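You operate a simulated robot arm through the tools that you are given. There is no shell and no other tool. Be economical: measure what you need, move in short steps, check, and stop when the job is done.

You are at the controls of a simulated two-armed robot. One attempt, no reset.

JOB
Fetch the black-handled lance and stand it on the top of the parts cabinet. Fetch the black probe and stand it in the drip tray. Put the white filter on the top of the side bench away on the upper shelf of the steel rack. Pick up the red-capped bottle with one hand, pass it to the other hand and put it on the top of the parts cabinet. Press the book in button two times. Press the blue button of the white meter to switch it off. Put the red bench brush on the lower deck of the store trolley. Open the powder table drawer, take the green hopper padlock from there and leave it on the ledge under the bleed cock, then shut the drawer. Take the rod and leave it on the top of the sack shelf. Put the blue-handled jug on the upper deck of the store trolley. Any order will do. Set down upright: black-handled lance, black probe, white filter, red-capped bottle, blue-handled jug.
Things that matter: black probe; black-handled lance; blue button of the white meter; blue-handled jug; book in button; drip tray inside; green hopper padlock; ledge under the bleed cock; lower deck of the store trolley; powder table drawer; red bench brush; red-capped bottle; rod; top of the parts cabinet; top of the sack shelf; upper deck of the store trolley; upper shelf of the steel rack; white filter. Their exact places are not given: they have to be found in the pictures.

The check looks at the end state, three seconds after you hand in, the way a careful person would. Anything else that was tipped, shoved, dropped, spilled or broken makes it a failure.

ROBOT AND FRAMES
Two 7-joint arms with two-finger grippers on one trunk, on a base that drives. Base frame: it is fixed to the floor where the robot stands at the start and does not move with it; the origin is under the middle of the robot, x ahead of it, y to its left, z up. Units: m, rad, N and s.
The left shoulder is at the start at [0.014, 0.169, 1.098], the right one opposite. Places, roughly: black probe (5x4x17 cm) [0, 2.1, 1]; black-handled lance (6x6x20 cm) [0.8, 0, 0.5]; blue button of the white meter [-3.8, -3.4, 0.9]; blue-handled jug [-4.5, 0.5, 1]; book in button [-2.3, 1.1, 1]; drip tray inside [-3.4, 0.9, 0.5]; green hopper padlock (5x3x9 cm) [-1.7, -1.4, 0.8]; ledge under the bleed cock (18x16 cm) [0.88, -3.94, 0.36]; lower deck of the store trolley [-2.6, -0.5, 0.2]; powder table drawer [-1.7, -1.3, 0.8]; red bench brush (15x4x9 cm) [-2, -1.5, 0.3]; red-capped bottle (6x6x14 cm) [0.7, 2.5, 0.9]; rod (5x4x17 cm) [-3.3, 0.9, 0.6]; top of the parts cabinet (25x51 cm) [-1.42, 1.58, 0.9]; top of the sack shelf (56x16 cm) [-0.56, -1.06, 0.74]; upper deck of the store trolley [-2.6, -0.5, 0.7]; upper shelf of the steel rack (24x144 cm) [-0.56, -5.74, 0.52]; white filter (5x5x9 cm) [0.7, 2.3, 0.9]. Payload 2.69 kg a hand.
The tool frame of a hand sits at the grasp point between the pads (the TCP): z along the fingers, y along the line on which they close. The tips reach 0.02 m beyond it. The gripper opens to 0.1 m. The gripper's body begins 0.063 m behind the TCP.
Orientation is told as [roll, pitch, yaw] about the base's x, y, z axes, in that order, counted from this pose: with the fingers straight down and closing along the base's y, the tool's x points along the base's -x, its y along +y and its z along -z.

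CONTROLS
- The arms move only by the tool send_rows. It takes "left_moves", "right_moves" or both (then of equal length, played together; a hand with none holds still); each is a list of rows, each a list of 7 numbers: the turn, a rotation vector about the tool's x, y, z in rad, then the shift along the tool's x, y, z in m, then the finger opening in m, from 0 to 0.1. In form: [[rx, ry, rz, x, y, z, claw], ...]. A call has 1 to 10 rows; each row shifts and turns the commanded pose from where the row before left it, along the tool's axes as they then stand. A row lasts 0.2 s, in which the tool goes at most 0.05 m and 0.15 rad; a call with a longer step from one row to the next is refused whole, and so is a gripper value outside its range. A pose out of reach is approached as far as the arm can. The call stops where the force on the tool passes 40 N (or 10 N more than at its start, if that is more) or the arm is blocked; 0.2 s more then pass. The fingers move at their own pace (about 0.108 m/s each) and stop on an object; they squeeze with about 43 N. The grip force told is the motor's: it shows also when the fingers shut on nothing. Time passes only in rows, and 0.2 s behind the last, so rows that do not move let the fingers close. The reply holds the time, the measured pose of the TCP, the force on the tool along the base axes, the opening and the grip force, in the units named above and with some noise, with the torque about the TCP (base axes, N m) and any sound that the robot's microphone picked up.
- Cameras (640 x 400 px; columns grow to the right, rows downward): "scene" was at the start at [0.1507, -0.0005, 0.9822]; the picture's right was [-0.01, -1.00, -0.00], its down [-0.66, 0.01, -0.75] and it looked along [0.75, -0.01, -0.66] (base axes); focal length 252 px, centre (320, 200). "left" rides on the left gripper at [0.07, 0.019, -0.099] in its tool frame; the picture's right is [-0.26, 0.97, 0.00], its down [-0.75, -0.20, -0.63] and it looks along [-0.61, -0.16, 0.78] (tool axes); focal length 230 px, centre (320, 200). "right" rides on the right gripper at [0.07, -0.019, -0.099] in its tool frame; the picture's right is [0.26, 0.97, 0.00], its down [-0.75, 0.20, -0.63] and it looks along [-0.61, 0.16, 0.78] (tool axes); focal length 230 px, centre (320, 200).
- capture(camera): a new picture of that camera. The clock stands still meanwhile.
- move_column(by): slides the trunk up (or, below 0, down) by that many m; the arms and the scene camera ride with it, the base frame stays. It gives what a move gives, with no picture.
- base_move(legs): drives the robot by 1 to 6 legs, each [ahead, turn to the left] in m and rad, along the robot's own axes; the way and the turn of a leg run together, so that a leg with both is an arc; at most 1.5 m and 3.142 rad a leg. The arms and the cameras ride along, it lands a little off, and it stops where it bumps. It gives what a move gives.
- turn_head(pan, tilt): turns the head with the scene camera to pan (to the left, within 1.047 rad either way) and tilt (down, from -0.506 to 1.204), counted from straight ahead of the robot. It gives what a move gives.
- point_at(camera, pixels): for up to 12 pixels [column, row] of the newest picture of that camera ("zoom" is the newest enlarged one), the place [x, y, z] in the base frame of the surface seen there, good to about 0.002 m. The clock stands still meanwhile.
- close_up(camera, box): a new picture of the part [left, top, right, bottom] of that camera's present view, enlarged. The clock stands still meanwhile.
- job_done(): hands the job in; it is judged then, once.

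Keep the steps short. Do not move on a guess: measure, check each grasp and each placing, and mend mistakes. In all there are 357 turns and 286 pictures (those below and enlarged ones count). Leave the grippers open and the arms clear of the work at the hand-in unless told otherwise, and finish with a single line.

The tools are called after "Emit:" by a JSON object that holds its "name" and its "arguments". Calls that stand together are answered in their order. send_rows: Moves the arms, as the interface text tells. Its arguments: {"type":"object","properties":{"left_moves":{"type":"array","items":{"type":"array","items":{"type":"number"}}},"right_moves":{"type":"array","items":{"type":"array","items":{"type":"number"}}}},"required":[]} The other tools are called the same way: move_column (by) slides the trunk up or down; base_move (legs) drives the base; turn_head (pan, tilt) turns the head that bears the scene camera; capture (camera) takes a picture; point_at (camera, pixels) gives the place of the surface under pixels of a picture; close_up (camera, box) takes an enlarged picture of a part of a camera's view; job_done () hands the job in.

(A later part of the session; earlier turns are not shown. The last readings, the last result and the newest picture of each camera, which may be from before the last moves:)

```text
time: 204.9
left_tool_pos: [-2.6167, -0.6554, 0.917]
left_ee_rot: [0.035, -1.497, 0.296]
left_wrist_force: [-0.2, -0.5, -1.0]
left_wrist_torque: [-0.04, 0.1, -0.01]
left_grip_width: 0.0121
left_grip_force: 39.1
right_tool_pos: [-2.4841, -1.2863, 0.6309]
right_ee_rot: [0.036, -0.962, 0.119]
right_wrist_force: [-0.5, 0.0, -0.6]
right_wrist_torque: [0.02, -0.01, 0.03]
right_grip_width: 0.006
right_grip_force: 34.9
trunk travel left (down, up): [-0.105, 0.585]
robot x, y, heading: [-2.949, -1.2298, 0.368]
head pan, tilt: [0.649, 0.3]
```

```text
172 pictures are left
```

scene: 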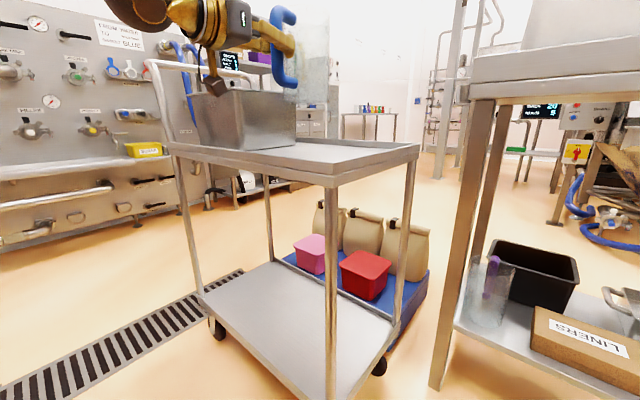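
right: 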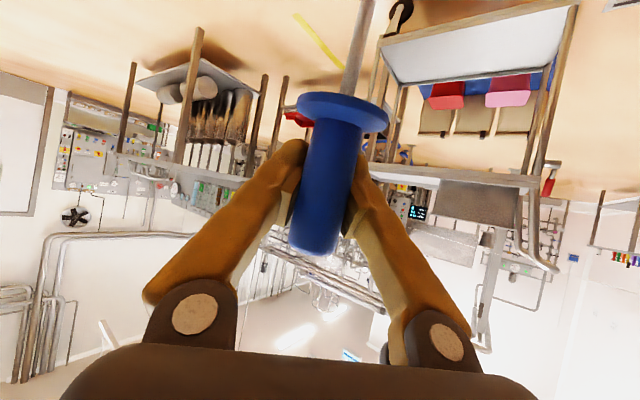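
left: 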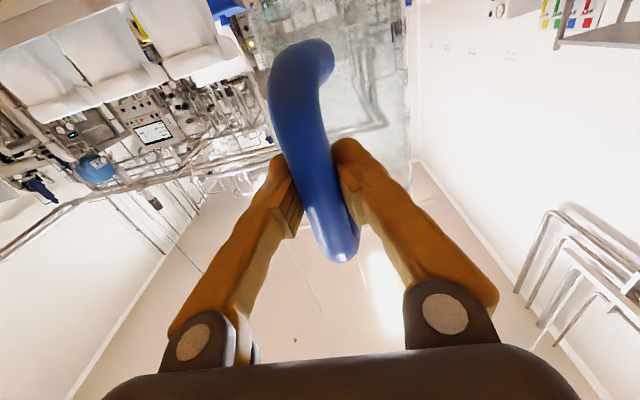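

Emit:
{"name": "capture", "arguments": {"camera": "left"}}

Emit:
{"name": "close_up", "arguments": {"camera": "scene", "box": [140, 0, 440, 200]}}

```text
171 pictures are left
```

left: 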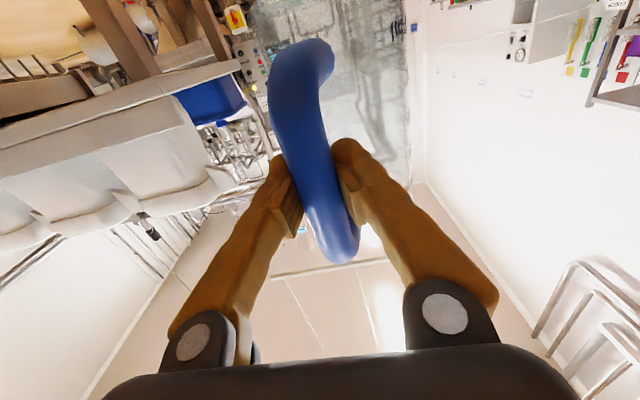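

```text
2.00 times, centred on (290, 100) of scene
```

zoom: 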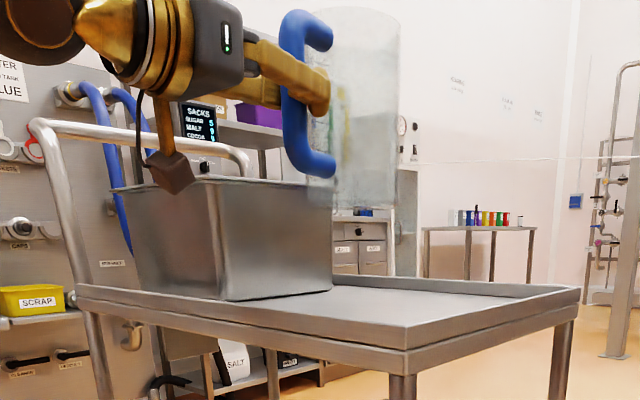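

Emit:
{"name": "point_at", "arguments": {"camera": "zoom", "pixels": [[210, 190], [215, 298], [328, 192], [330, 290], [300, 240], [295, 90], [320, 165], [255, 185], [178, 185], [405, 345], [575, 292]]}}

```text
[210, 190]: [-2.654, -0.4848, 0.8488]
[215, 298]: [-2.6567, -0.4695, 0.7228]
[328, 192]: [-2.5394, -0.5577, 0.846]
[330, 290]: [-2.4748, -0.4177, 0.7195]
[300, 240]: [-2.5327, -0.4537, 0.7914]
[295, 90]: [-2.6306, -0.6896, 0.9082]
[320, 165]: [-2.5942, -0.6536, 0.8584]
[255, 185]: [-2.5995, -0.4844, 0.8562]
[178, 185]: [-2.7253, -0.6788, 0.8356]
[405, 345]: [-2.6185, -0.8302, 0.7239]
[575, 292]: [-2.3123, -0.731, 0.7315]
```

Jug bottom ≈0.83, bin 0.08 away, pod outside the rim. I lower 0.09 by the arm.

Emit:
{"name": "send_rows", "arguments": {"left_moves": [[0, 0, 0, 0.03, 0, 0.002, 0.0], [0, 0, 0, 0.03, 0, 0.002, 0.0], [0, 0, 0, 0.03, 0, 0.002, 0.0], [0, 0, 0, 0, 0, 0, 0.0]]}}

Emit:
{"name": "close_up", "arguments": {"camera": "scene", "box": [140, 0, 440, 200]}}

```text
time: 205.9
left_tool_pos: [-2.6176, -0.6557, 0.8241]
left_ee_rot: [0.031, -1.497, 0.298]
left_wrist_force: [0.3, 0.0, -1.4]
left_wrist_torque: [-0.08, 0.09, -0.01]
left_grip_width: 0.0121
left_grip_force: 38.8
right_tool_pos: [-2.4845, -1.2861, 0.6309]
right_ee_rot: [0.038, -0.963, 0.119]
right_wrist_force: [0.3, 0.3, -0.5]
right_wrist_torque: [-0.01, -0.01, 0.03]
right_grip_width: 0.0062
right_grip_force: 35.1
trunk travel left (down, up): [-0.105, 0.585]
robot x, y, heading: [-2.9439, -1.2336, 0.369]
head pan, tilt: [0.649, 0.3]
```

```text
2.00 times, centred on (290, 100) of scene
```

zoom: 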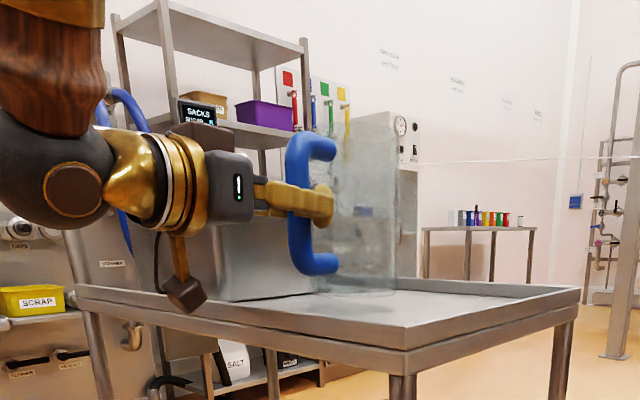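

Close to the deck. I lower in 5 mm steps until contact.

Emit:
{"name": "send_rows", "arguments": {"left_moves": [[0, 0, 0, 0.005, 0, 0, 0.0], [0, 0, 0, 0.005, 0, 0, 0.0], [0, 0, 0, 0, 0, 0, 0.0]]}}

Emit:
{"name": "send_rows", "arguments": {"left_moves": [[0, 0, 0, 0.004, 0, 0, 0.0], [0, 0, 0, 0, 0, 0, 0.0]]}}

Emit:
{"name": "send_rows", "arguments": {"left_moves": [[0, 0, 0, 0.004, 0, 0, 0.0], [0, 0, 0, 0, 0, 0, 0.0]]}}

Emit:
{"name": "close_up", "arguments": {"camera": "scene", "box": [200, 40, 360, 180]}}

```text
time: 206.7
left_tool_pos: [-2.6183, -0.6555, 0.816]
left_ee_rot: [0.032, -1.497, 0.297]
left_wrist_force: [-1.1, -0.6, -0.9]
left_wrist_torque: [-0.07, 0.08, -0.01]
left_grip_width: 0.0119
left_grip_force: 39.3
right_tool_pos: [-2.483, -1.287, 0.6304]
right_ee_rot: [0.037, -0.961, 0.119]
right_wrist_force: [0.1, -0.7, -1.1]
right_wrist_torque: [-0.01, -0.01, 0.0]
right_grip_width: 0.0062
right_grip_force: 34.6
trunk travel left (down, up): [-0.105, 0.585]
robot x, y, heading: [-2.9453, -1.2278, 0.37]
head pan, tilt: [0.649, 0.3]
```

```text
time: 207.3
left_tool_pos: [-2.6193, -0.6566, 0.8111]
left_ee_rot: [0.035, -1.499, 0.296]
left_wrist_force: [-0.7, 1.0, -2.3]
left_wrist_torque: [-0.06, 0.1, -0.02]
left_grip_width: 0.012
left_grip_force: 39.5
right_tool_pos: [-2.4839, -1.2865, 0.63]
right_ee_rot: [0.036, -0.96, 0.119]
right_wrist_force: [-0.3, 0.2, -0.3]
right_wrist_torque: [0.01, -0.02, 0.0]
right_grip_width: 0.0058
right_grip_force: 34.3
trunk travel left (down, up): [-0.105, 0.585]
robot x, y, heading: [-2.9416, -1.2289, 0.373]
head pan, tilt: [0.649, 0.3]
```

```text
time: 207.9
left_tool_pos: [-2.6183, -0.6568, 0.8099]
left_ee_rot: [0.057, -1.502, 0.272]
left_wrist_force: [-0.5, 0.5, 6.9]
left_wrist_torque: [0.36, -0.85, 0.06]
left_grip_width: 0.012
left_grip_force: 39.3
right_tool_pos: [-2.4849, -1.2874, 0.6309]
right_ee_rot: [0.037, -0.962, 0.118]
right_wrist_force: [-0.3, -0.3, 0.4]
right_wrist_torque: [0.01, -0.02, 0.03]
right_grip_width: 0.006
right_grip_force: 34.4
trunk travel left (down, up): [-0.105, 0.585]
robot x, y, heading: [-2.9451, -1.2278, 0.369]
head pan, tilt: [0.649, 0.3]
```

```text
2.86 times, centred on (280, 110) of scene
```

zoom: 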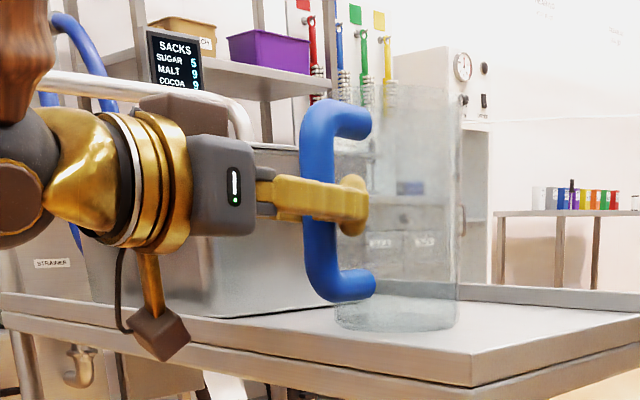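

Contact felt (+7 N). I open the fingers in steps.

Emit:
{"name": "send_rows", "arguments": {"left_moves": [[0, 0, 0, 0, 0, 0, 0.02], [0, 0, 0, 0, 0, 0, 0.03], [0, 0, 0, 0, 0, 0, 0.06], [0, 0, 0, 0, 0, 0, 0.08]]}}

Emit:
{"name": "send_rows", "arguments": {"left_moves": [[0, 0, 0, 0, 0, -0.03, 0.08], [0, 0, 0, 0, 0, -0.04, 0.08], [0, 0, 0, 0, 0, -0.04, 0.08]]}}

Emit:
{"name": "close_up", "arguments": {"camera": "scene", "box": [140, 20, 440, 220]}}

```text
time: 208.9
left_tool_pos: [-2.6187, -0.6564, 0.8083]
left_ee_rot: [0.034, -1.498, 0.294]
left_wrist_force: [0.9, 0.0, -0.7]
left_wrist_torque: [-0.04, 0.0, 0.04]
left_grip_width: 0.08
left_grip_force: 0.1
right_tool_pos: [-2.4842, -1.2855, 0.6312]
right_ee_rot: [0.037, -0.961, 0.118]
right_wrist_force: [0.0, -0.2, -0.8]
right_wrist_torque: [0.0, -0.02, 0.0]
right_grip_width: 0.0057
right_grip_force: 34.5
trunk travel left (down, up): [-0.105, 0.585]
robot x, y, heading: [-2.9435, -1.2288, 0.372]
head pan, tilt: [0.649, 0.3]
```

```text
time: 209.7
left_tool_pos: [-2.7208, -0.6916, 0.8159]
left_ee_rot: [0.031, -1.496, 0.3]
left_wrist_force: [-0.2, -1.3, -0.3]
left_wrist_torque: [0.0, 0.02, -0.01]
left_grip_width: 0.0802
left_grip_force: 0.1
right_tool_pos: [-2.4838, -1.2857, 0.6301]
right_ee_rot: [0.036, -0.961, 0.119]
right_wrist_force: [-0.2, -0.3, -0.6]
right_wrist_torque: [0.0, -0.02, -0.03]
right_grip_width: 0.0061
right_grip_force: 34.3
trunk travel left (down, up): [-0.105, 0.585]
robot x, y, heading: [-2.9455, -1.2281, 0.366]
head pan, tilt: [0.649, 0.3]
```

```text
2.00 times, centred on (290, 120) of scene
```

zoom: 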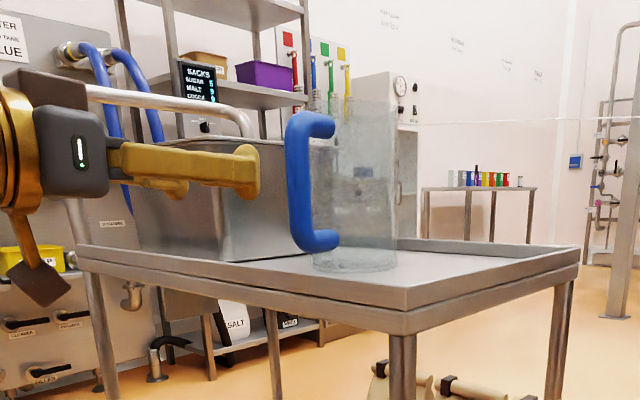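

The jug stands well. The rod's grip width is creeping down (0.014→0.006), so I ease the right fingers to 0.009 and watch.

Emit:
{"name": "send_rows", "arguments": {"right_moves": [[0, 0, 0, 0, 0, 0, 0.009], [0, 0, 0, 0, 0, 0, 0.009]]}}

Emit:
{"name": "capture", "arguments": {"camera": "right"}}

```text
time: 210.3
left_tool_pos: [-2.7204, -0.692, 0.8149]
left_ee_rot: [0.032, -1.497, 0.299]
left_wrist_force: [0.0, -0.5, -0.8]
left_wrist_torque: [0.0, 0.0, 0.03]
left_grip_width: 0.08
left_grip_force: 0.0
right_tool_pos: [-2.4834, -1.288, 0.6308]
right_ee_rot: [0.038, -0.962, 0.119]
right_wrist_force: [0.0, -0.6, 0.8]
right_wrist_torque: [-0.01, -0.01, -0.02]
right_grip_width: 0.0092
right_grip_force: 0.0
trunk travel left (down, up): [-0.105, 0.585]
robot x, y, heading: [-2.948, -1.2308, 0.375]
head pan, tilt: [0.649, 0.3]
```

```text
166 pictures are left
```

right: 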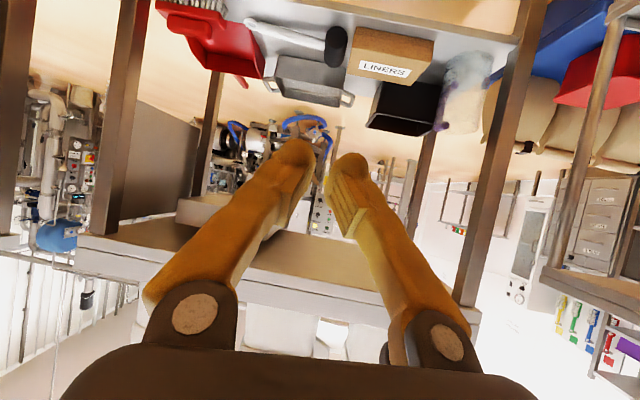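

The rod slipped out. I look for it on the floor near (-2.48,-1.29).

Emit:
{"name": "turn_head", "arguments": {"pan": 0.0, "tilt": 0.9}}

Emit:
{"name": "capture", "arguments": {"camera": "scene"}}

```text
time: 211.3
left_tool_pos: [-2.7181, -0.6921, 0.8156]
left_ee_rot: [0.032, -1.497, 0.298]
left_wrist_force: [-0.3, 0.5, 1.1]
left_wrist_torque: [0.02, -0.01, -0.01]
left_grip_width: 0.08
left_grip_force: 0.1
right_tool_pos: [-2.484, -1.2859, 0.631]
right_ee_rot: [0.036, -0.962, 0.119]
right_wrist_force: [0.1, -0.2, -0.5]
right_wrist_torque: [0.01, 0.03, -0.03]
right_grip_width: 0.0092
right_grip_force: 0.1
trunk travel left (down, up): [-0.105, 0.585]
robot x, y, heading: [-2.9432, -1.2259, 0.371]
head pan, tilt: [0.0, 0.901]
```

```text
165 pictures are left
```

scene: 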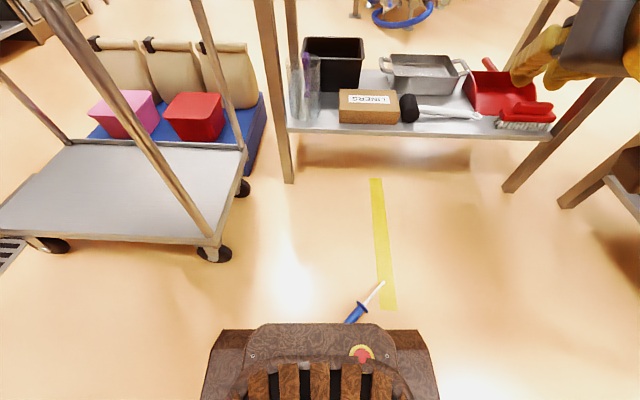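

The rod lies on the floor right before the base. I measure it and back off 0.3.

Emit:
{"name": "point_at", "arguments": {"camera": "scene", "pixels": [[351, 318], [357, 310], [363, 303], [372, 293], [381, 284]]}}

Emit:
{"name": "base_move", "arguments": {"legs": [[-0.3, 0]]}}

Emit:
{"name": "capture", "arguments": {"camera": "scene"}}

```text
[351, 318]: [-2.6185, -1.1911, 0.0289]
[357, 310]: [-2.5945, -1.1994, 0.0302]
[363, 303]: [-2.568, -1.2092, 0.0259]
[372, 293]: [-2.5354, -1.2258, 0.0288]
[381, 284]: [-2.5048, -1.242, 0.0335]
```

```text
time: 213.3
left_tool_pos: [-3.0027, -0.8015, 0.8157]
left_ee_rot: [0.035, -1.496, 0.294]
left_wrist_force: [-0.1, 0.0, 0.1]
left_wrist_torque: [-0.01, 0.02, 0.02]
left_grip_width: 0.0799
left_grip_force: 0.1
right_tool_pos: [-2.7682, -1.3965, 0.6314]
right_ee_rot: [0.036, -0.962, 0.117]
right_wrist_force: [-0.3, 0.5, -0.8]
right_wrist_torque: [0.03, 0.03, -0.02]
right_grip_width: 0.009
right_grip_force: 0.1
trunk travel left (down, up): [-0.105, 0.585]
robot x, y, heading: [-3.2286, -1.3454, 0.364]
head pan, tilt: [0.0, 0.901]
```

```text
164 pictures are left
```

scene: 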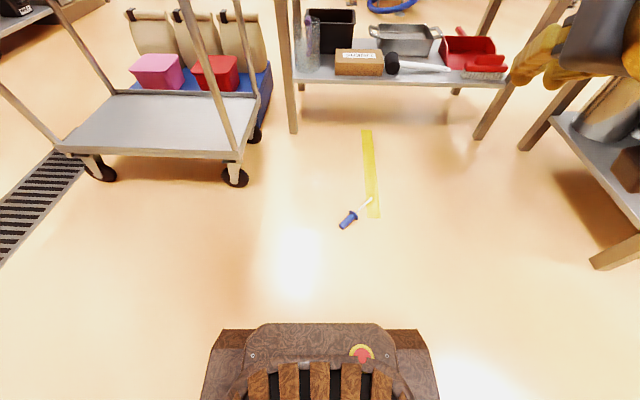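

I turn the right hand to point straight down with its closing line across the rod (yaw −0.42).

Emit:
{"name": "send_rows", "arguments": {"right_moves": [[0, 0.15, 0, 0, 0, 0, 0.1], [0, 0.15, 0, 0, 0, 0, 0.1], [0, 0.15, 0, 0, 0, 0, 0.1], [0, 0.15, 0, 0, 0, 0, 0.1], [0, 0.15, 0, 0, 0, 0, 0.1], [0, 0.15, 0, 0, 0, 0, 0.1], [0, 0.06, 0.13, 0, 0, 0, 0.1], [0, 0, 0.14, 0, 0, 0, 0.1], [0, 0, 0.14, 0, 0, 0, 0.1], [0, 0, 0.14, 0, 0, 0, 0.1]]}}

Emit:
{"name": "base_move", "arguments": {"legs": [[0.15, 0]]}}

Emit:
{"name": "move_column", "arguments": {"by": -0.1}}

Emit:
{"name": "capture", "arguments": {"camera": "scene"}}

Emit:
{"name": "capture", "arguments": {"camera": "right"}}

```text
time: 215.6
left_tool_pos: [-3.0148, -0.8074, 0.8226]
left_ee_rot: [0.041, -1.513, 0.289]
left_wrist_force: [0.2, 0.6, 0.3]
left_wrist_torque: [0.0, 0.02, 0.03]
left_grip_width: 0.0801
left_grip_force: 0.1
right_tool_pos: [-2.7769, -1.4002, 0.6371]
right_ee_rot: [0.034, 0.0, -0.403]
right_wrist_force: [0.4, -0.4, -1.0]
right_wrist_torque: [0.04, -0.01, 0.03]
right_grip_width: 0.1
right_grip_force: 0.1
trunk travel left (down, up): [-0.105, 0.585]
robot x, y, heading: [-3.2315, -1.3372, 0.37]
head pan, tilt: [0.0, 0.901]
```

```text
time: 216.9
left_tool_pos: [-2.8778, -0.7513, 0.8214]
left_ee_rot: [0.037, -1.513, 0.298]
left_wrist_force: [-0.4, -0.1, -0.8]
left_wrist_torque: [-0.01, -0.01, 0.01]
left_grip_width: 0.0799
left_grip_force: 0.0
right_tool_pos: [-2.6368, -1.344, 0.6381]
right_ee_rot: [0.034, 0.001, -0.398]
right_wrist_force: [-0.4, -0.2, 0.5]
right_wrist_torque: [0.01, 0.01, 0.0]
right_grip_width: 0.1001
right_grip_force: 0.1
trunk travel left (down, up): [-0.105, 0.585]
robot x, y, heading: [-3.0893, -1.2835, 0.371]
head pan, tilt: [0.0, 0.901]
```

```text
time: 218.2
left_tool_pos: [-2.8882, -0.756, 0.7288]
left_ee_rot: [0.085, -1.532, 0.248]
left_wrist_force: [-0.5, 0.4, 0.3]
left_wrist_torque: [0.01, 0.0, -0.02]
left_grip_width: 0.0798
left_grip_force: 0.0
right_tool_pos: [-2.6455, -1.3474, 0.5437]
right_ee_rot: [0.044, -0.012, -0.398]
right_wrist_force: [0.4, 0.1, 0.1]
right_wrist_torque: [-0.01, 0.01, 0.03]
right_grip_width: 0.0998
right_grip_force: 0.0
trunk travel left (down, up): [-0.005, 0.685]
robot x, y, heading: [-3.0922, -1.2829, 0.373]
head pan, tilt: [0.0, 0.901]
```

```text
163 pictures are left
```

scene: 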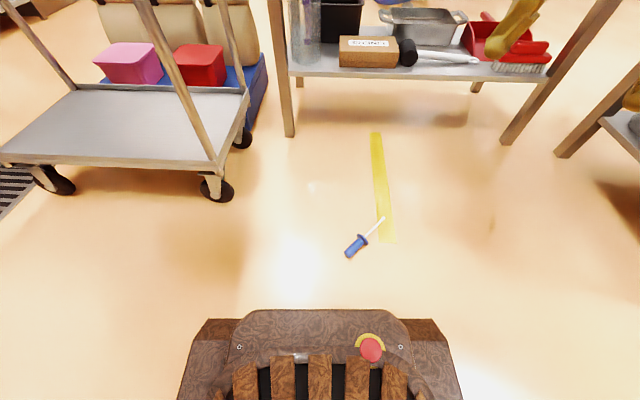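

```text
162 pictures are left
```

right: 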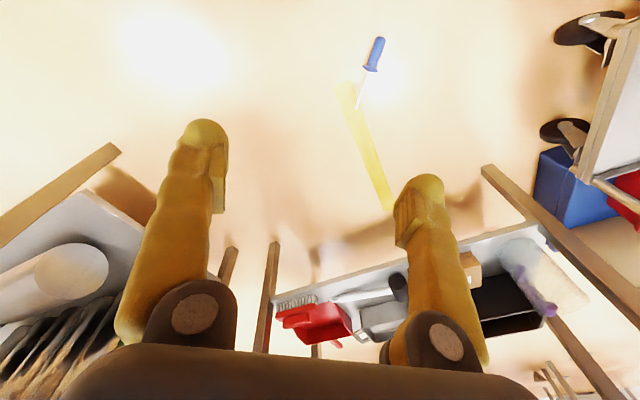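

Emit:
{"name": "point_at", "arguments": {"camera": "scene", "pixels": [[349, 254], [353, 248], [357, 243], [362, 238], [372, 228], [381, 220]]}}

Emit:
{"name": "close_up", "arguments": {"camera": "scene", "box": [310, 200, 420, 280]}}

```text
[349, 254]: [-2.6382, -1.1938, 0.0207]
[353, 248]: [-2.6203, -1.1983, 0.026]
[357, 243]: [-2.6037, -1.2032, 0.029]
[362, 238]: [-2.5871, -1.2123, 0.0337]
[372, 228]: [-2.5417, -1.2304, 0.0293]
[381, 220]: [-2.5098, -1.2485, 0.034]
```

```text
5.00 times, centred on (365, 240) of scene
```

zoom: 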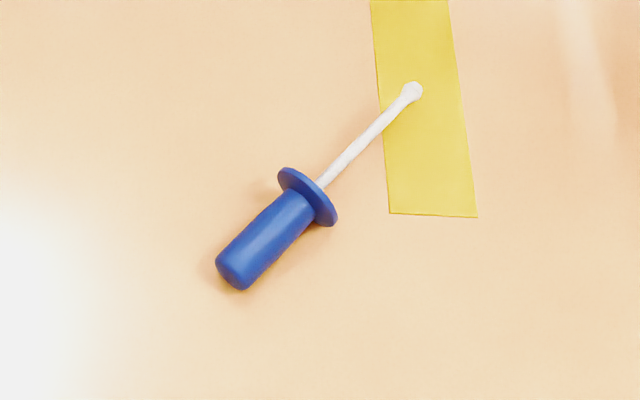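

I move over the handle and lower in steps.

Emit:
{"name": "send_rows", "arguments": {"right_moves": [[0, 0, 0, 0.007, 0.037, 0.02, 0.1], [0, 0, 0, 0.007, 0.037, 0.02, 0.1], [0, 0, 0, 0.007, 0.037, 0.02, 0.1], [0, 0, 0, 0.007, 0.037, 0.02, 0.1], [0, 0, 0, 0, 0, 0.045, 0.1], [0, 0, 0, 0, 0, 0.045, 0.1], [0, 0, 0, 0, 0, 0.045, 0.1], [0, 0, 0, 0, 0, 0.045, 0.1], [0, 0, 0, 0, 0, 0.045, 0.1]]}}

Emit:
{"name": "capture", "arguments": {"camera": "right"}}

```text
time: 220.2
left_tool_pos: [-2.8887, -0.7556, 0.7293]
left_ee_rot: [0.087, -1.532, 0.246]
left_wrist_force: [-0.3, -0.2, 0.1]
left_wrist_torque: [-0.04, 0.0, -0.03]
left_grip_width: 0.0801
left_grip_force: 0.0
right_tool_pos: [-2.608, -1.187, 0.2452]
right_ee_rot: [0.044, -0.014, -0.392]
right_wrist_force: [0.6, 0.0, 0.3]
right_wrist_torque: [-0.02, -0.01, 0.0]
right_grip_width: 0.1001
right_grip_force: 0.2
trunk travel left (down, up): [-0.005, 0.685]
robot x, y, heading: [-3.0895, -1.2847, 0.37]
head pan, tilt: [0.0, 0.901]
```

```text
160 pictures are left
```

right: 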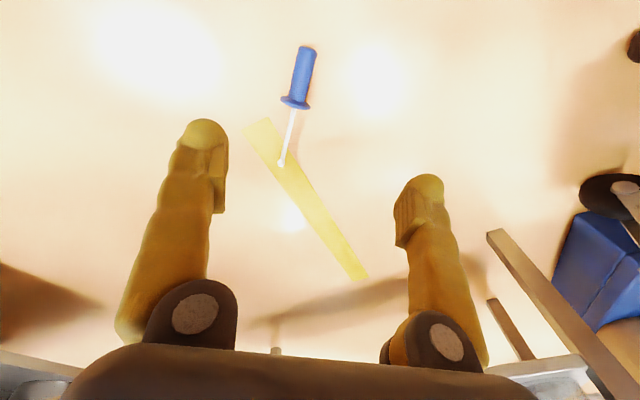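

Emit:
{"name": "send_rows", "arguments": {"right_moves": [[0, 0, 0, 0, -0.008, 0.043, 0.1], [0, 0, 0, 0, -0.008, 0.043, 0.1], [0, 0, 0, 0, -0.008, 0.043, 0.1], [0, 0, 0, 0, 0, 0.043, 0.1], [0, 0, 0, 0, 0, 0.0, 0.1]]}}

Emit:
{"name": "capture", "arguments": {"camera": "right"}}

```text
time: 221.4
left_tool_pos: [-2.8873, -0.7562, 0.7277]
left_ee_rot: [0.087, -1.531, 0.249]
left_wrist_force: [0.2, -0.8, 0.1]
left_wrist_torque: [0.04, 0.03, 0.01]
left_grip_width: 0.0801
left_grip_force: 0.0
right_tool_pos: [-2.6309, -1.2088, 0.1305]
right_ee_rot: [0.044, -0.013, -0.397]
right_wrist_force: [0.3, -0.4, -0.7]
right_wrist_torque: [0.0, 0.01, 0.03]
right_grip_width: 0.1001
right_grip_force: 0.0
right hand out of reach, approached as far as the arm can: row 2, 3, 4
trunk travel left (down, up): [-0.005, 0.685]
robot x, y, heading: [-3.0864, -1.2814, 0.371]
head pan, tilt: [0.0, 0.901]
```

```text
159 pictures are left
```

right: 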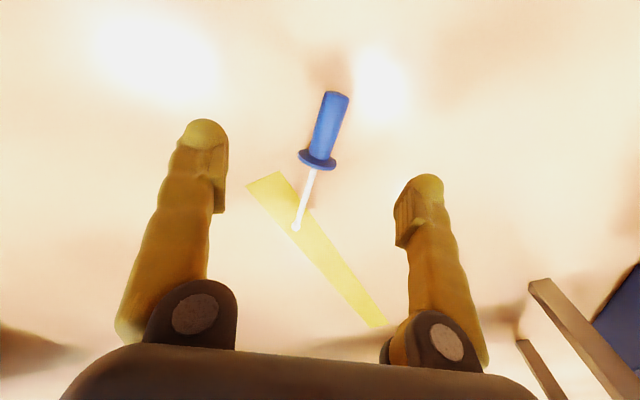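

Reach limit at this distance. I check how near the base front is, to see how close I may drive.

Emit:
{"name": "point_at", "arguments": {"camera": "scene", "pixels": [[320, 312], [210, 325], [435, 325], [371, 348], [260, 350]]}}

```text
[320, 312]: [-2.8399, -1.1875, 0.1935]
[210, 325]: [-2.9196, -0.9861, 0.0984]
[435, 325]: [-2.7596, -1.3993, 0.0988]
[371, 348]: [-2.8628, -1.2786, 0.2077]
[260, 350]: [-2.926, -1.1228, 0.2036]
```

The base front is at 0.27 m ahead, so I will pick the rod up beside the base instead. I raise the right hand and check the table at the right.

Emit:
{"name": "send_rows", "arguments": {"right_moves": [[0, 0, 0, 0, 0, -0.045, 0.1], [0, 0, 0, 0, 0, -0.045, 0.1], [0, 0, 0, 0, 0, -0.045, 0.1], [0, 0, 0, 0, 0, -0.045, 0.1], [0, 0, 0, 0, 0, -0.045, 0.1], [0, 0, 0, 0, 0, -0.045, 0.1], [0, 0, 0, 0, 0, -0.045, 0.1]]}}

Emit:
{"name": "turn_head", "arguments": {"pan": -0.6, "tilt": 0.6}}

Emit:
{"name": "capture", "arguments": {"camera": "scene"}}

```text
time: 223.1
left_tool_pos: [-2.8881, -0.7563, 0.7278]
left_ee_rot: [0.082, -1.531, 0.251]
left_wrist_force: [0.1, 0.5, 0.0]
left_wrist_torque: [0.01, -0.04, 0.01]
left_grip_width: 0.0801
left_grip_force: 0.0
right_tool_pos: [-2.6422, -1.2259, 0.4518]
right_ee_rot: [0.041, -0.009, -0.402]
right_wrist_force: [-0.6, 0.4, -0.1]
right_wrist_torque: [-0.02, -0.02, 0.04]
right_grip_width: 0.0998
right_grip_force: 0.1
trunk travel left (down, up): [-0.005, 0.685]
robot x, y, heading: [-3.0875, -1.283, 0.37]
head pan, tilt: [0.0, 0.901]
```

```text
time: 224.1
left_tool_pos: [-2.8887, -0.7556, 0.7287]
left_ee_rot: [0.088, -1.533, 0.245]
left_wrist_force: [-0.2, 0.9, -0.9]
left_wrist_torque: [0.01, -0.01, -0.02]
left_grip_width: 0.0802
left_grip_force: 0.0
right_tool_pos: [-2.6422, -1.2252, 0.4529]
right_ee_rot: [0.048, -0.01, -0.401]
right_wrist_force: [-0.1, 0.7, 0.5]
right_wrist_torque: [0.02, 0.0, -0.01]
right_grip_width: 0.1001
right_grip_force: 0.1
trunk travel left (down, up): [-0.005, 0.685]
robot x, y, heading: [-3.0902, -1.2796, 0.372]
head pan, tilt: [-0.6, 0.6]
```

```text
158 pictures are left
```

scene: 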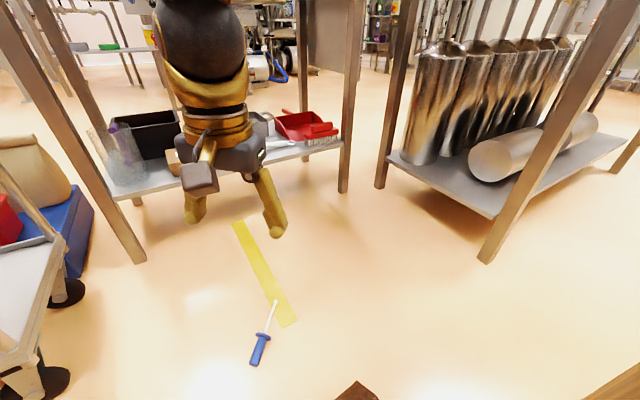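

Emit:
{"name": "point_at", "arguments": {"camera": "scene", "pixels": [[487, 260], [380, 186], [345, 190], [140, 262], [560, 330], [262, 345], [620, 165], [275, 305]]}}

```text
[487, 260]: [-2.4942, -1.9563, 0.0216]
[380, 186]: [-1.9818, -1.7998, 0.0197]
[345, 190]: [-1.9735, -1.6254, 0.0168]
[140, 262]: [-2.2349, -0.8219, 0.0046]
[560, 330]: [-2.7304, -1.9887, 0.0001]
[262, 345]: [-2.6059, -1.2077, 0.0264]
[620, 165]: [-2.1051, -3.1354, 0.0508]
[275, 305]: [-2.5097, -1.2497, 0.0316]
```

The second table's leg is at (-2.494,-1.956). I go to (-2.894,-1.53) facing 2.2 rad, so the rod lies at my right side.

Emit:
{"name": "base_move", "arguments": {"legs": [[0, -1.276], [0.317, 0], [0, 3.104]]}}

Emit:
{"name": "turn_head", "arguments": {"pan": -0.9, "tilt": 1.1}}

Emit:
{"name": "capture", "arguments": {"camera": "scene"}}

Emit:
{"name": "capture", "arguments": {"camera": "right"}}

```text
time: 236.9
left_tool_pos: [-3.452, -1.4904, 0.7284]
left_ee_rot: [0.052, -1.53, 2.147]
left_wrist_force: [0.0, -0.4, 0.6]
left_wrist_torque: [-0.01, -0.03, 0.03]
left_grip_width: 0.0802
left_grip_force: 0.1
right_tool_pos: [-3.0729, -1.115, 0.4543]
right_ee_rot: [0.058, 0.009, 1.431]
right_wrist_force: [1.0, -0.7, -0.1]
right_wrist_torque: [-0.01, -0.01, 0.04]
right_grip_width: 0.1
right_grip_force: 0.1
trunk travel left (down, up): [-0.005, 0.685]
robot x, y, heading: [-2.875, -1.521, 2.237]
head pan, tilt: [-0.6, 0.6]
```

```text
time: 237.8
left_tool_pos: [-3.4446, -1.5, 0.7349]
left_ee_rot: [0.094, -1.548, 2.109]
left_wrist_force: [0.7, 0.1, -0.1]
left_wrist_torque: [-0.03, 0.0, -0.01]
left_grip_width: 0.0798
left_grip_force: 0.0
right_tool_pos: [-3.0663, -1.1191, 0.4601]
right_ee_rot: [0.07, 0.006, 1.423]
right_wrist_force: [0.0, -0.5, -0.4]
right_wrist_torque: [-0.02, 0.01, 0.0]
right_grip_width: 0.1
right_grip_force: 0.1
trunk travel left (down, up): [-0.005, 0.685]
robot x, y, heading: [-2.8721, -1.5159, 2.238]
head pan, tilt: [-0.901, 1.1]
```

```text
157 pictures are left
```

scene: 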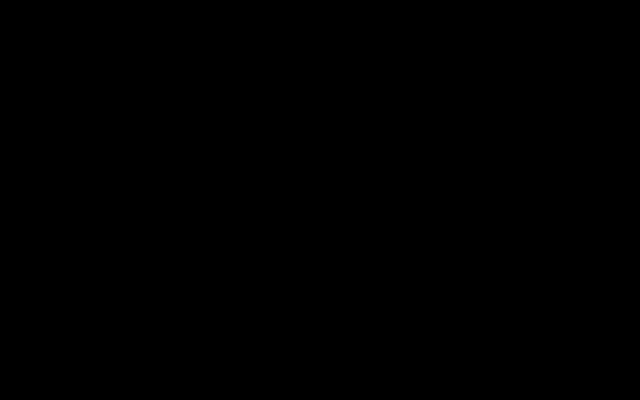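

```text
156 pictures are left
```

right: 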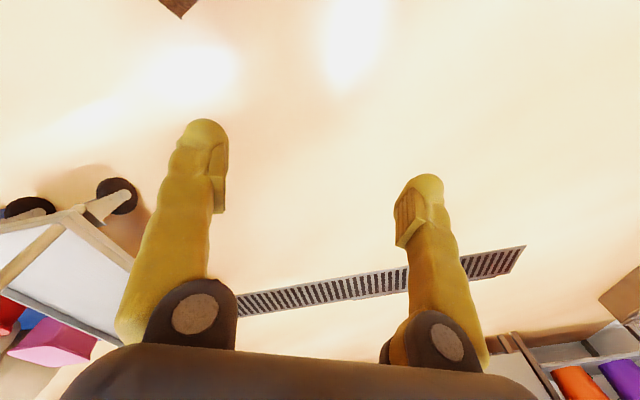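

The head is blocked by the right shoulder; I use the hand camera. I turn the wrist −1.32 about tool z, then move over the rod.

Emit:
{"name": "send_rows", "arguments": {"right_moves": [[0, 0, -0.147, 0, 0, 0, 0.1], [0, 0, -0.147, 0, 0, 0, 0.1], [0, 0, -0.147, 0, 0, 0, 0.1], [0, 0, -0.147, 0, 0, 0, 0.1], [0, 0, -0.147, 0, 0, 0, 0.1], [0, 0, -0.147, 0, 0, 0, 0.1], [0, 0, -0.147, 0, 0, 0, 0.1], [0, 0, -0.147, 0, 0, 0, 0.1], [0, 0, -0.147, 0, 0, 0, 0.1]]}}

Emit:
{"name": "send_rows", "arguments": {"right_moves": [[0, 0, 0, 0.044, -0.01, 0, 0.1], [0, 0, 0, 0.044, -0.01, 0, 0.1], [0, 0, 0, 0.044, -0.01, 0, 0.1], [0, 0, 0, 0.044, -0.01, 0, 0.1], [0, 0, 0, 0.044, -0.01, 0, 0.1], [0, 0, 0, 0.044, -0.01, 0, 0.1], [0, 0, 0, 0.044, -0.01, 0, 0.1], [0, 0, 0, 0.044, -0.01, 0, 0.1], [0, 0, 0, 0.044, -0.01, 0, 0.1], [0, 0, 0, 0, 0, 0, 0.1]]}}

Emit:
{"name": "capture", "arguments": {"camera": "right"}}

```text
time: 239.8
left_tool_pos: [-3.4449, -1.4992, 0.7353]
left_ee_rot: [0.088, -1.548, 2.112]
left_wrist_force: [-0.1, -0.3, -0.7]
left_wrist_torque: [-0.01, -0.03, 0.02]
left_grip_width: 0.0799
left_grip_force: 0.1
right_tool_pos: [-3.067, -1.1187, 0.4619]
right_ee_rot: [0.015, -0.069, 2.756]
right_wrist_force: [0.0, -1.2, -0.1]
right_wrist_torque: [0.01, -0.04, -0.01]
right_grip_width: 0.0995
right_grip_force: 0.1
trunk travel left (down, up): [-0.005, 0.685]
robot x, y, heading: [-2.8744, -1.5182, 2.237]
head pan, tilt: [-0.901, 1.1]
```

```text
time: 242.0
left_tool_pos: [-3.4452, -1.4993, 0.7355]
left_ee_rot: [0.102, -1.546, 2.101]
left_wrist_force: [0.4, 0.0, 0.0]
left_wrist_torque: [-0.01, 0.01, 0.03]
left_grip_width: 0.0799
left_grip_force: 0.1
right_tool_pos: [-2.671, -1.1621, 0.4186]
right_ee_rot: [0.016, -0.067, 2.753]
right_wrist_force: [-0.5, -0.3, -0.3]
right_wrist_torque: [-0.03, 0.02, 0.01]
right_grip_width: 0.1
right_grip_force: 0.1
right hand out of reach, approached as far as the arm can: row 6, 7, 8
trunk travel left (down, up): [-0.005, 0.685]
robot x, y, heading: [-2.8752, -1.5186, 2.239]
head pan, tilt: [-0.901, 1.1]
```

```text
155 pictures are left
```

right: 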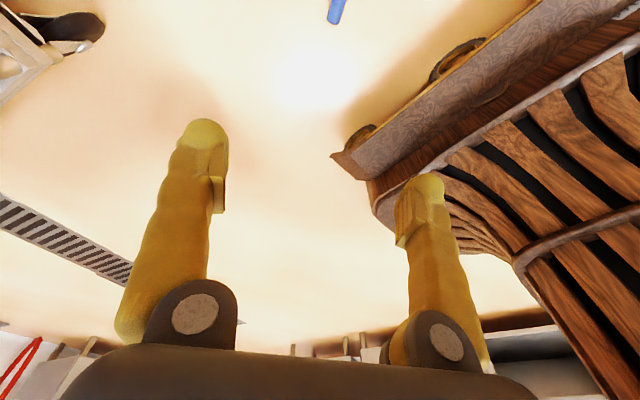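

Emit:
{"name": "send_rows", "arguments": {"right_moves": [[0, 0.03, 0, 0.02, 0.004, 0.04, 0.1], [0, 0.03, 0, 0.02, 0.004, 0.04, 0.1], [0, 0, 0, 0.02, 0.004, 0.04, 0.1], [0, 0, 0, 0.01, 0.001, 0.045, 0.1], [0, 0, 0, 0, 0, 0.045, 0.1], [0, 0, 0, 0, 0, 0.0, 0.1]]}}

Emit:
{"name": "capture", "arguments": {"camera": "right"}}

```text
time: 243.4
left_tool_pos: [-3.4439, -1.4996, 0.7351]
left_ee_rot: [0.093, -1.547, 2.106]
left_wrist_force: [-0.4, 0.0, 0.2]
left_wrist_torque: [0.03, -0.01, -0.02]
left_grip_width: 0.0802
left_grip_force: 0.1
right_tool_pos: [-2.6185, -1.2016, 0.2043]
right_ee_rot: [0.014, -0.01, 2.754]
right_wrist_force: [0.8, 0.2, -0.1]
right_wrist_torque: [0.01, 0.05, 0.03]
right_grip_width: 0.1001
right_grip_force: 0.1
trunk travel left (down, up): [-0.005, 0.685]
robot x, y, heading: [-2.8771, -1.5192, 2.234]
head pan, tilt: [-0.901, 1.1]
```

```text
154 pictures are left
```

right: 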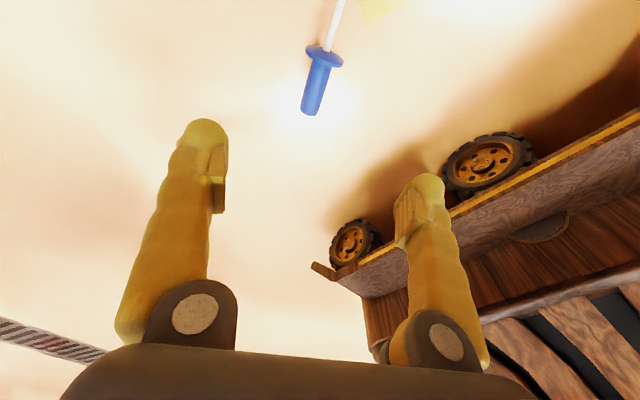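

Emit:
{"name": "point_at", "arguments": {"camera": "right", "pixels": [[312, 105], [317, 85], [321, 65], [330, 40]]}}

Emit:
{"name": "send_rows", "arguments": {"right_moves": [[0, 0, 0, 0.002, 0, 0.045, 0.1], [0, 0, 0, 0.002, 0, 0.045, 0.1], [0, 0, 0, 0.002, 0, 0.045, 0.1], [0, 0, 0, 0, 0, 0.0, 0.1]]}}

Emit:
{"name": "capture", "arguments": {"camera": "right"}}

```text
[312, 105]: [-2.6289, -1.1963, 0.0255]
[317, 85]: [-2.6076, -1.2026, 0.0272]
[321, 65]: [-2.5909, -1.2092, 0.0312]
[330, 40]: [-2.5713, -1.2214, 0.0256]
```

```text
time: 244.4
left_tool_pos: [-3.4439, -1.4998, 0.7343]
left_ee_rot: [0.096, -1.545, 2.101]
left_wrist_force: [0.0, 0.6, -0.5]
left_wrist_torque: [0.02, -0.04, -0.03]
left_grip_width: 0.0802
left_grip_force: 0.1
right_tool_pos: [-2.6151, -1.2046, 0.0693]
right_ee_rot: [0.014, -0.008, 2.755]
right_wrist_force: [0.9, 0.5, -0.2]
right_wrist_torque: [0.03, -0.01, 0.04]
right_grip_width: 0.1001
right_grip_force: 0.0
trunk travel left (down, up): [-0.005, 0.685]
robot x, y, heading: [-2.8725, -1.5201, 2.241]
head pan, tilt: [-0.901, 1.1]
```

```text
153 pictures are left
```

right: 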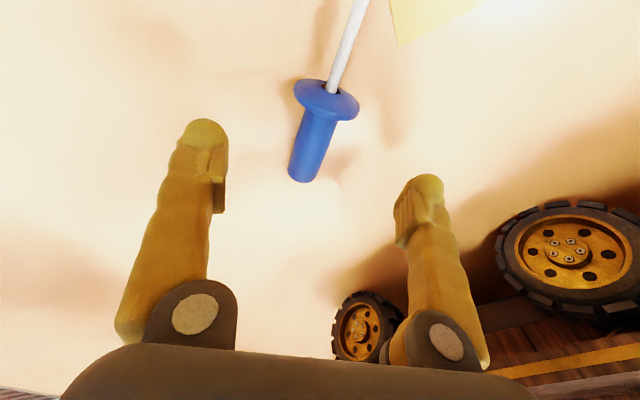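

I lower to the floor level (TCP 0.023) and close.

Emit:
{"name": "send_rows", "arguments": {"right_moves": [[0, 0, 0, 0.001, 0.002, 0.03, 0.1], [0, 0, 0, 0, 0, 0.016, 0.1], [0, 0, 0, 0, 0, 0, 0.05], [0, 0, 0, 0, 0, 0, 0.0], [0, 0, 0, 0, 0, 0, 0.0], [0, 0, 0, 0, 0, 0, 0.0]]}}

Emit:
{"name": "capture", "arguments": {"camera": "right"}}

```text
time: 245.8
left_tool_pos: [-3.4448, -1.4998, 0.735]
left_ee_rot: [0.091, -1.547, 2.107]
left_wrist_force: [-0.4, 0.5, -0.8]
left_wrist_torque: [0.0, -0.02, -0.01]
left_grip_width: 0.0799
left_grip_force: 0.0
right_tool_pos: [-2.6145, -1.2061, 0.0237]
right_ee_rot: [0.014, -0.009, 2.757]
right_wrist_force: [-0.5, 0.9, -0.1]
right_wrist_torque: [0.04, 0.01, 0.01]
right_grip_width: 0.0194
right_grip_force: 43.2
trunk travel left (down, up): [-0.005, 0.685]
robot x, y, heading: [-2.8739, -1.516, 2.238]
head pan, tilt: [-0.901, 1.1]
```

```text
152 pictures are left
```

right: 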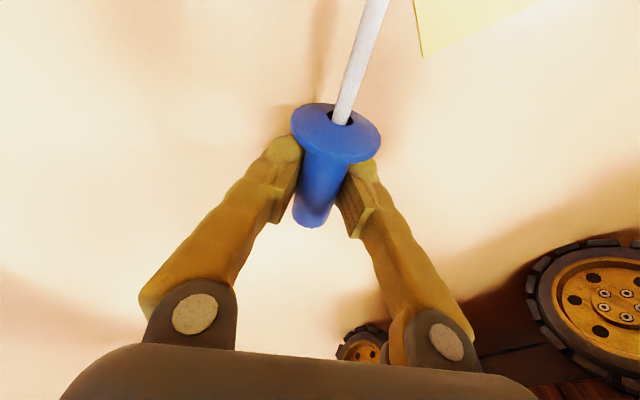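

Gripped at 0.0194. I lift it.

Emit:
{"name": "send_rows", "arguments": {"right_moves": [[0, 0, 0, 0, 0, -0.045, 0.0], [0, 0, 0, 0, 0, -0.045, 0.0], [0, 0, 0, 0, 0, -0.045, 0.0], [0, 0, 0, 0, 0, -0.045, 0.0], [0, 0, 0, 0, 0, -0.045, 0.0], [0, 0, 0, 0, 0, -0.045, 0.0], [0, 0, 0, 0, 0, -0.045, 0.0], [0, 0, 0, 0, 0, -0.045, 0.0]]}}

Emit:
{"name": "send_rows", "arguments": {"right_moves": [[0, 0, 0, -0.044, 0.01, 0, 0.0], [0, 0, 0, -0.044, 0.01, 0, 0.0], [0, 0, 0, -0.044, 0.01, 0, 0.0], [0, 0, 0, -0.044, 0.01, 0, 0.0], [0, 0, 0, -0.044, 0.01, 0, 0.0], [0, 0, 0, -0.044, 0.01, 0, 0.0], [0, 0, 0, -0.044, 0.01, 0, 0.0], [0, 0, 0, -0.044, 0.01, 0, 0.0]]}}

Emit:
{"name": "move_column", "arguments": {"by": 0.45}}

Emit:
{"name": "capture", "arguments": {"camera": "right"}}

```text
time: 247.6
left_tool_pos: [-3.4453, -1.5006, 0.7345]
left_ee_rot: [0.096, -1.546, 2.104]
left_wrist_force: [0.3, 0.4, 0.3]
left_wrist_torque: [-0.02, 0.02, 0.04]
left_grip_width: 0.0803
left_grip_force: 0.1
right_tool_pos: [-2.6107, -1.2028, 0.3854]
right_ee_rot: [0.013, -0.007, 2.754]
right_wrist_force: [0.0, 0.5, 0.3]
right_wrist_torque: [0.01, 0.01, 0.0]
right_grip_width: 0.019
right_grip_force: 42.8
trunk travel left (down, up): [-0.005, 0.685]
robot x, y, heading: [-2.874, -1.5217, 2.235]
head pan, tilt: [-0.901, 1.1]
```

```text
time: 249.4
left_tool_pos: [-3.4457, -1.4988, 0.7355]
left_ee_rot: [0.091, -1.547, 2.106]
left_wrist_force: [0.5, 0.7, -0.2]
left_wrist_torque: [-0.02, -0.01, 0.02]
left_grip_width: 0.0801
left_grip_force: 0.0
right_tool_pos: [-2.9685, -1.1426, 0.3871]
right_ee_rot: [0.013, -0.009, 2.753]
right_wrist_force: [0.4, 1.0, -0.2]
right_wrist_torque: [-0.01, -0.03, -0.01]
right_grip_width: 0.0188
right_grip_force: 42.6
trunk travel left (down, up): [-0.005, 0.685]
robot x, y, heading: [-2.8779, -1.5207, 2.235]
head pan, tilt: [-0.901, 1.1]
```

```text
refused: 0.45 is not a number from -0.4 to 0.4
```

```text
151 pictures are left
```

right: 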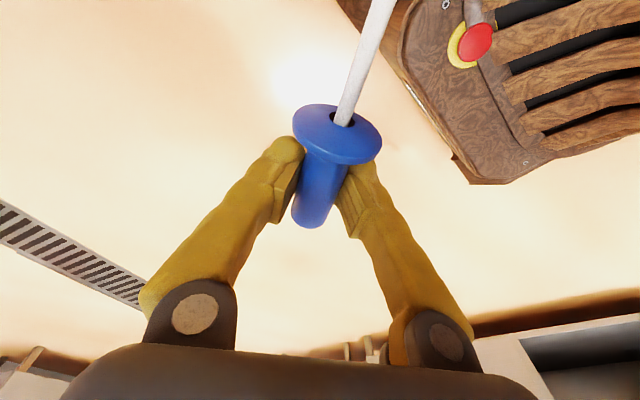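

I raise the trunk 0.4 and drive round the trolley's north end.

Emit:
{"name": "move_column", "arguments": {"by": 0.4}}

Emit:
{"name": "base_move", "arguments": {"legs": [[0, -0.44], [0.8, 0], [0.72, 0], [0, -1.295]]}}

Emit:
{"name": "turn_head", "arguments": {"pan": 0.0, "tilt": 0.4}}

Emit:
{"name": "capture", "arguments": {"camera": "scene"}}

```text
time: 253.2
left_tool_pos: [-3.445, -1.4983, 1.1345]
left_ee_rot: [0.043, -1.549, 2.157]
left_wrist_force: [0.5, -0.1, 0.5]
left_wrist_torque: [0.02, -0.01, 0.02]
left_grip_width: 0.08
left_grip_force: 0.1
right_tool_pos: [-2.9675, -1.1423, 0.7861]
right_ee_rot: [0.014, -0.006, 2.754]
right_wrist_force: [-0.3, 0.6, -0.7]
right_wrist_torque: [0.04, -0.01, -0.02]
right_grip_width: 0.0187
right_grip_force: 42.6
trunk travel left (down, up): [-0.405, 0.285]
robot x, y, heading: [-2.8732, -1.5208, 2.243]
head pan, tilt: [-0.901, 1.1]
```

```text
time: 265.6
left_tool_pos: [-3.0742, 0.528, 1.1344]
left_ee_rot: [0.054, -1.548, 0.398]
left_wrist_force: [0.1, 0.4, 0.1]
left_wrist_torque: [-0.01, -0.03, -0.02]
left_grip_width: 0.0801
left_grip_force: 0.2
right_tool_pos: [-2.8051, -0.0061, 0.7865]
right_ee_rot: [0.013, -0.01, 1.01]
right_wrist_force: [-0.8, 0.6, -0.7]
right_wrist_torque: [0.0, 0.01, 0.01]
right_grip_width: 0.0174
right_grip_force: 43.0
trunk travel left (down, up): [-0.405, 0.285]
robot x, y, heading: [-3.1993, -0.0288, 0.498]
head pan, tilt: [-0.901, 1.1]
```

```text
time: 266.8
left_tool_pos: [-3.0865, 0.5248, 1.1429]
left_ee_rot: [1.906, -1.55, -1.465]
left_wrist_force: [0.0, 0.5, 0.6]
left_wrist_torque: [0.0, -0.02, 0.0]
left_grip_width: 0.0801
left_grip_force: 0.0
right_tool_pos: [-2.8147, -0.0111, 0.7927]
right_ee_rot: [0.005, -0.021, 1.01]
right_wrist_force: [-0.4, 0.7, 0.0]
right_wrist_torque: [0.01, 0.01, 0.01]
right_grip_width: 0.0174
right_grip_force: 43.1
trunk travel left (down, up): [-0.405, 0.285]
robot x, y, heading: [-3.1946, -0.0269, 0.494]
head pan, tilt: [0.0, 0.4]
```

```text
150 pictures are left
```

scene: 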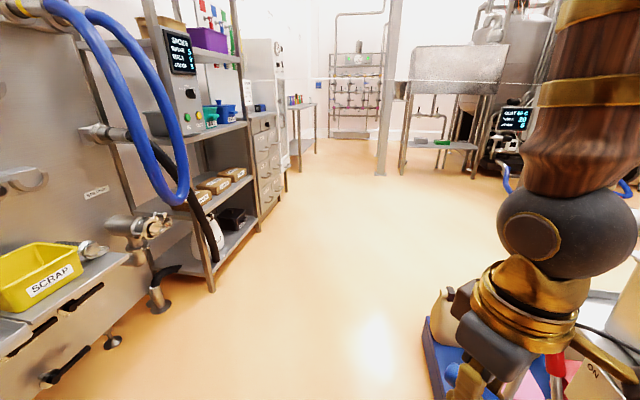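

Clear floor ahead. I drive on east toward the sack shelf.

Emit:
{"name": "base_move", "arguments": {"legs": [[1.0, 0], [0, -0.83], [0.8, 0], [0.5, 0]]}}

Emit:
{"name": "turn_head", "arguments": {"pan": -0.2, "tilt": 0.4}}

Emit:
{"name": "capture", "arguments": {"camera": "scene"}}

```text
time: 280.6
left_tool_pos: [-0.601, 0.3148, 1.1445]
left_ee_rot: [1.881, -1.549, -2.262]
left_wrist_force: [0.6, -0.5, -0.3]
left_wrist_torque: [-0.01, -0.04, 0.0]
left_grip_width: 0.0799
left_grip_force: 0.0
right_tool_pos: [-0.809, -0.2493, 0.7921]
right_ee_rot: [0.006, -0.02, 0.188]
right_wrist_force: [-0.8, -0.5, 0.4]
right_wrist_torque: [0.02, -0.01, -0.03]
right_grip_width: 0.0163
right_grip_force: 41.5
trunk travel left (down, up): [-0.405, 0.285]
robot x, y, heading: [-1.0796, 0.0211, -0.324]
head pan, tilt: [0.0, 0.4]
```

```text
time: 281.4
left_tool_pos: [-0.612, 0.3222, 1.1538]
left_ee_rot: [2.283, -1.516, -2.676]
left_wrist_force: [-0.6, 1.0, -0.4]
left_wrist_torque: [-0.01, 0.01, 0.0]
left_grip_width: 0.08
left_grip_force: 0.2
right_tool_pos: [-0.8216, -0.2472, 0.7974]
right_ee_rot: [-0.004, -0.034, 0.189]
right_wrist_force: [0.1, -0.1, 0.3]
right_wrist_torque: [0.02, -0.03, -0.02]
right_grip_width: 0.0158
right_grip_force: 42.0
trunk travel left (down, up): [-0.405, 0.285]
robot x, y, heading: [-1.0785, 0.0197, -0.324]
head pan, tilt: [-0.201, 0.4]
```

```text
149 pictures are left
```

scene: 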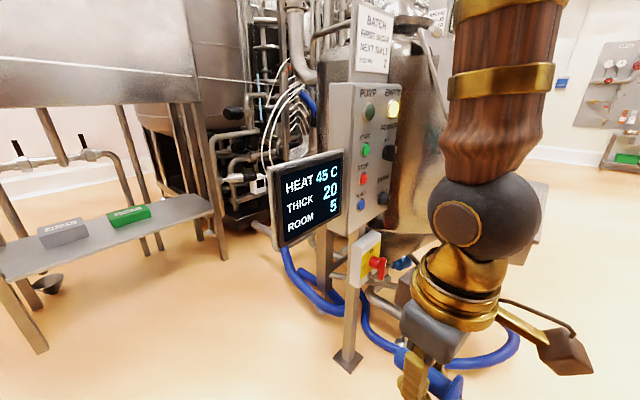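

Emit:
{"name": "turn_head", "arguments": {"pan": -0.9, "tilt": 0.4}}

Emit:
{"name": "capture", "arguments": {"camera": "scene"}}

Emit:
{"name": "point_at", "arguments": {"camera": "scene", "pixels": [[320, 250], [200, 250], [450, 250], [100, 250]]}}

```text
time: 282.4
left_tool_pos: [-0.6121, 0.3224, 1.1522]
left_ee_rot: [2.283, -1.513, -2.675]
left_wrist_force: [-0.5, 0.1, -0.1]
left_wrist_torque: [-0.01, -0.01, 0.01]
left_grip_width: 0.0798
left_grip_force: 0.0
right_tool_pos: [-0.8215, -0.2458, 0.7982]
right_ee_rot: [-0.005, -0.035, 0.19]
right_wrist_force: [0.5, 0.7, -0.4]
right_wrist_torque: [0.0, 0.02, 0.01]
right_grip_width: 0.0157
right_grip_force: 41.5
trunk travel left (down, up): [-0.405, 0.285]
robot x, y, heading: [-1.0811, 0.0241, -0.33]
head pan, tilt: [-0.901, 0.4]
```

```text
148 pictures are left
```

scene: 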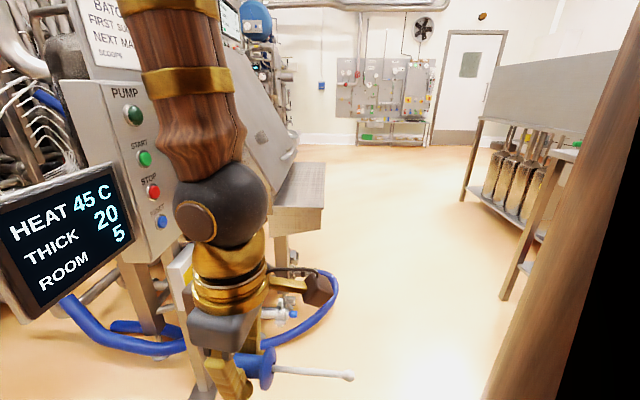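

```text
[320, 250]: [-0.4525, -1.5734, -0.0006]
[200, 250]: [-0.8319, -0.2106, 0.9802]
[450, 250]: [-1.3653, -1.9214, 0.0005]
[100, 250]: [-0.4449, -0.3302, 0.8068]
```

Emit:
{"name": "point_at", "arguments": {"camera": "scene", "pixels": [[300, 175], [280, 195], [320, 195], [318, 165], [295, 205], [270, 205], [300, 240], [285, 235]]}}

Emit:
{"name": "close_up", "arguments": {"camera": "scene", "box": [220, 120, 380, 280]}}

```text
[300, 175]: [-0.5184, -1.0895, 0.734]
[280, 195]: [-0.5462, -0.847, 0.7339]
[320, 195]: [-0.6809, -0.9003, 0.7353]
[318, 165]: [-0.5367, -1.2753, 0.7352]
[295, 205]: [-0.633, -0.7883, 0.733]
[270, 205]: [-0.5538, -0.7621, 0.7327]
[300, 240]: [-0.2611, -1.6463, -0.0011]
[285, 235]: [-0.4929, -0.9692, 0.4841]
```

```text
2.50 times, centred on (300, 200) of scene
```

zoom: 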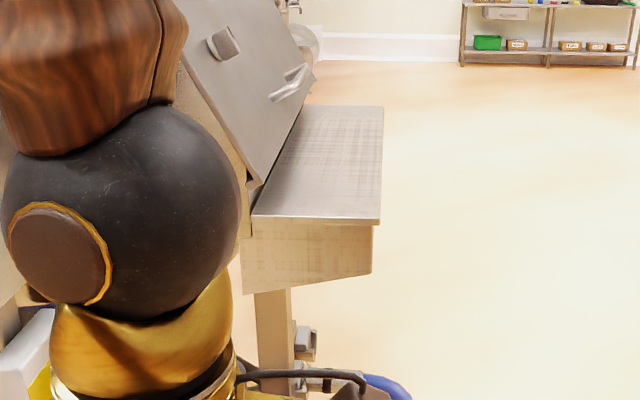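

Emit:
{"name": "point_at", "arguments": {"camera": "scene", "pixels": [[335, 300], [300, 330], [503, 298], [462, 198], [330, 275], [400, 350], [180, 340], [280, 300]]}}

```text
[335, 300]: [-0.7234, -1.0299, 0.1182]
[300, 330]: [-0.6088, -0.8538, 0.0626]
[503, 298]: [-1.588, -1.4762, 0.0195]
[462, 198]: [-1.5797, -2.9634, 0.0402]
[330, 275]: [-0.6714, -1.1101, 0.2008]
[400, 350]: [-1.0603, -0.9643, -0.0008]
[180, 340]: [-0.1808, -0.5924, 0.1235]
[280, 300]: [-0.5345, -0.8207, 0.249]
```

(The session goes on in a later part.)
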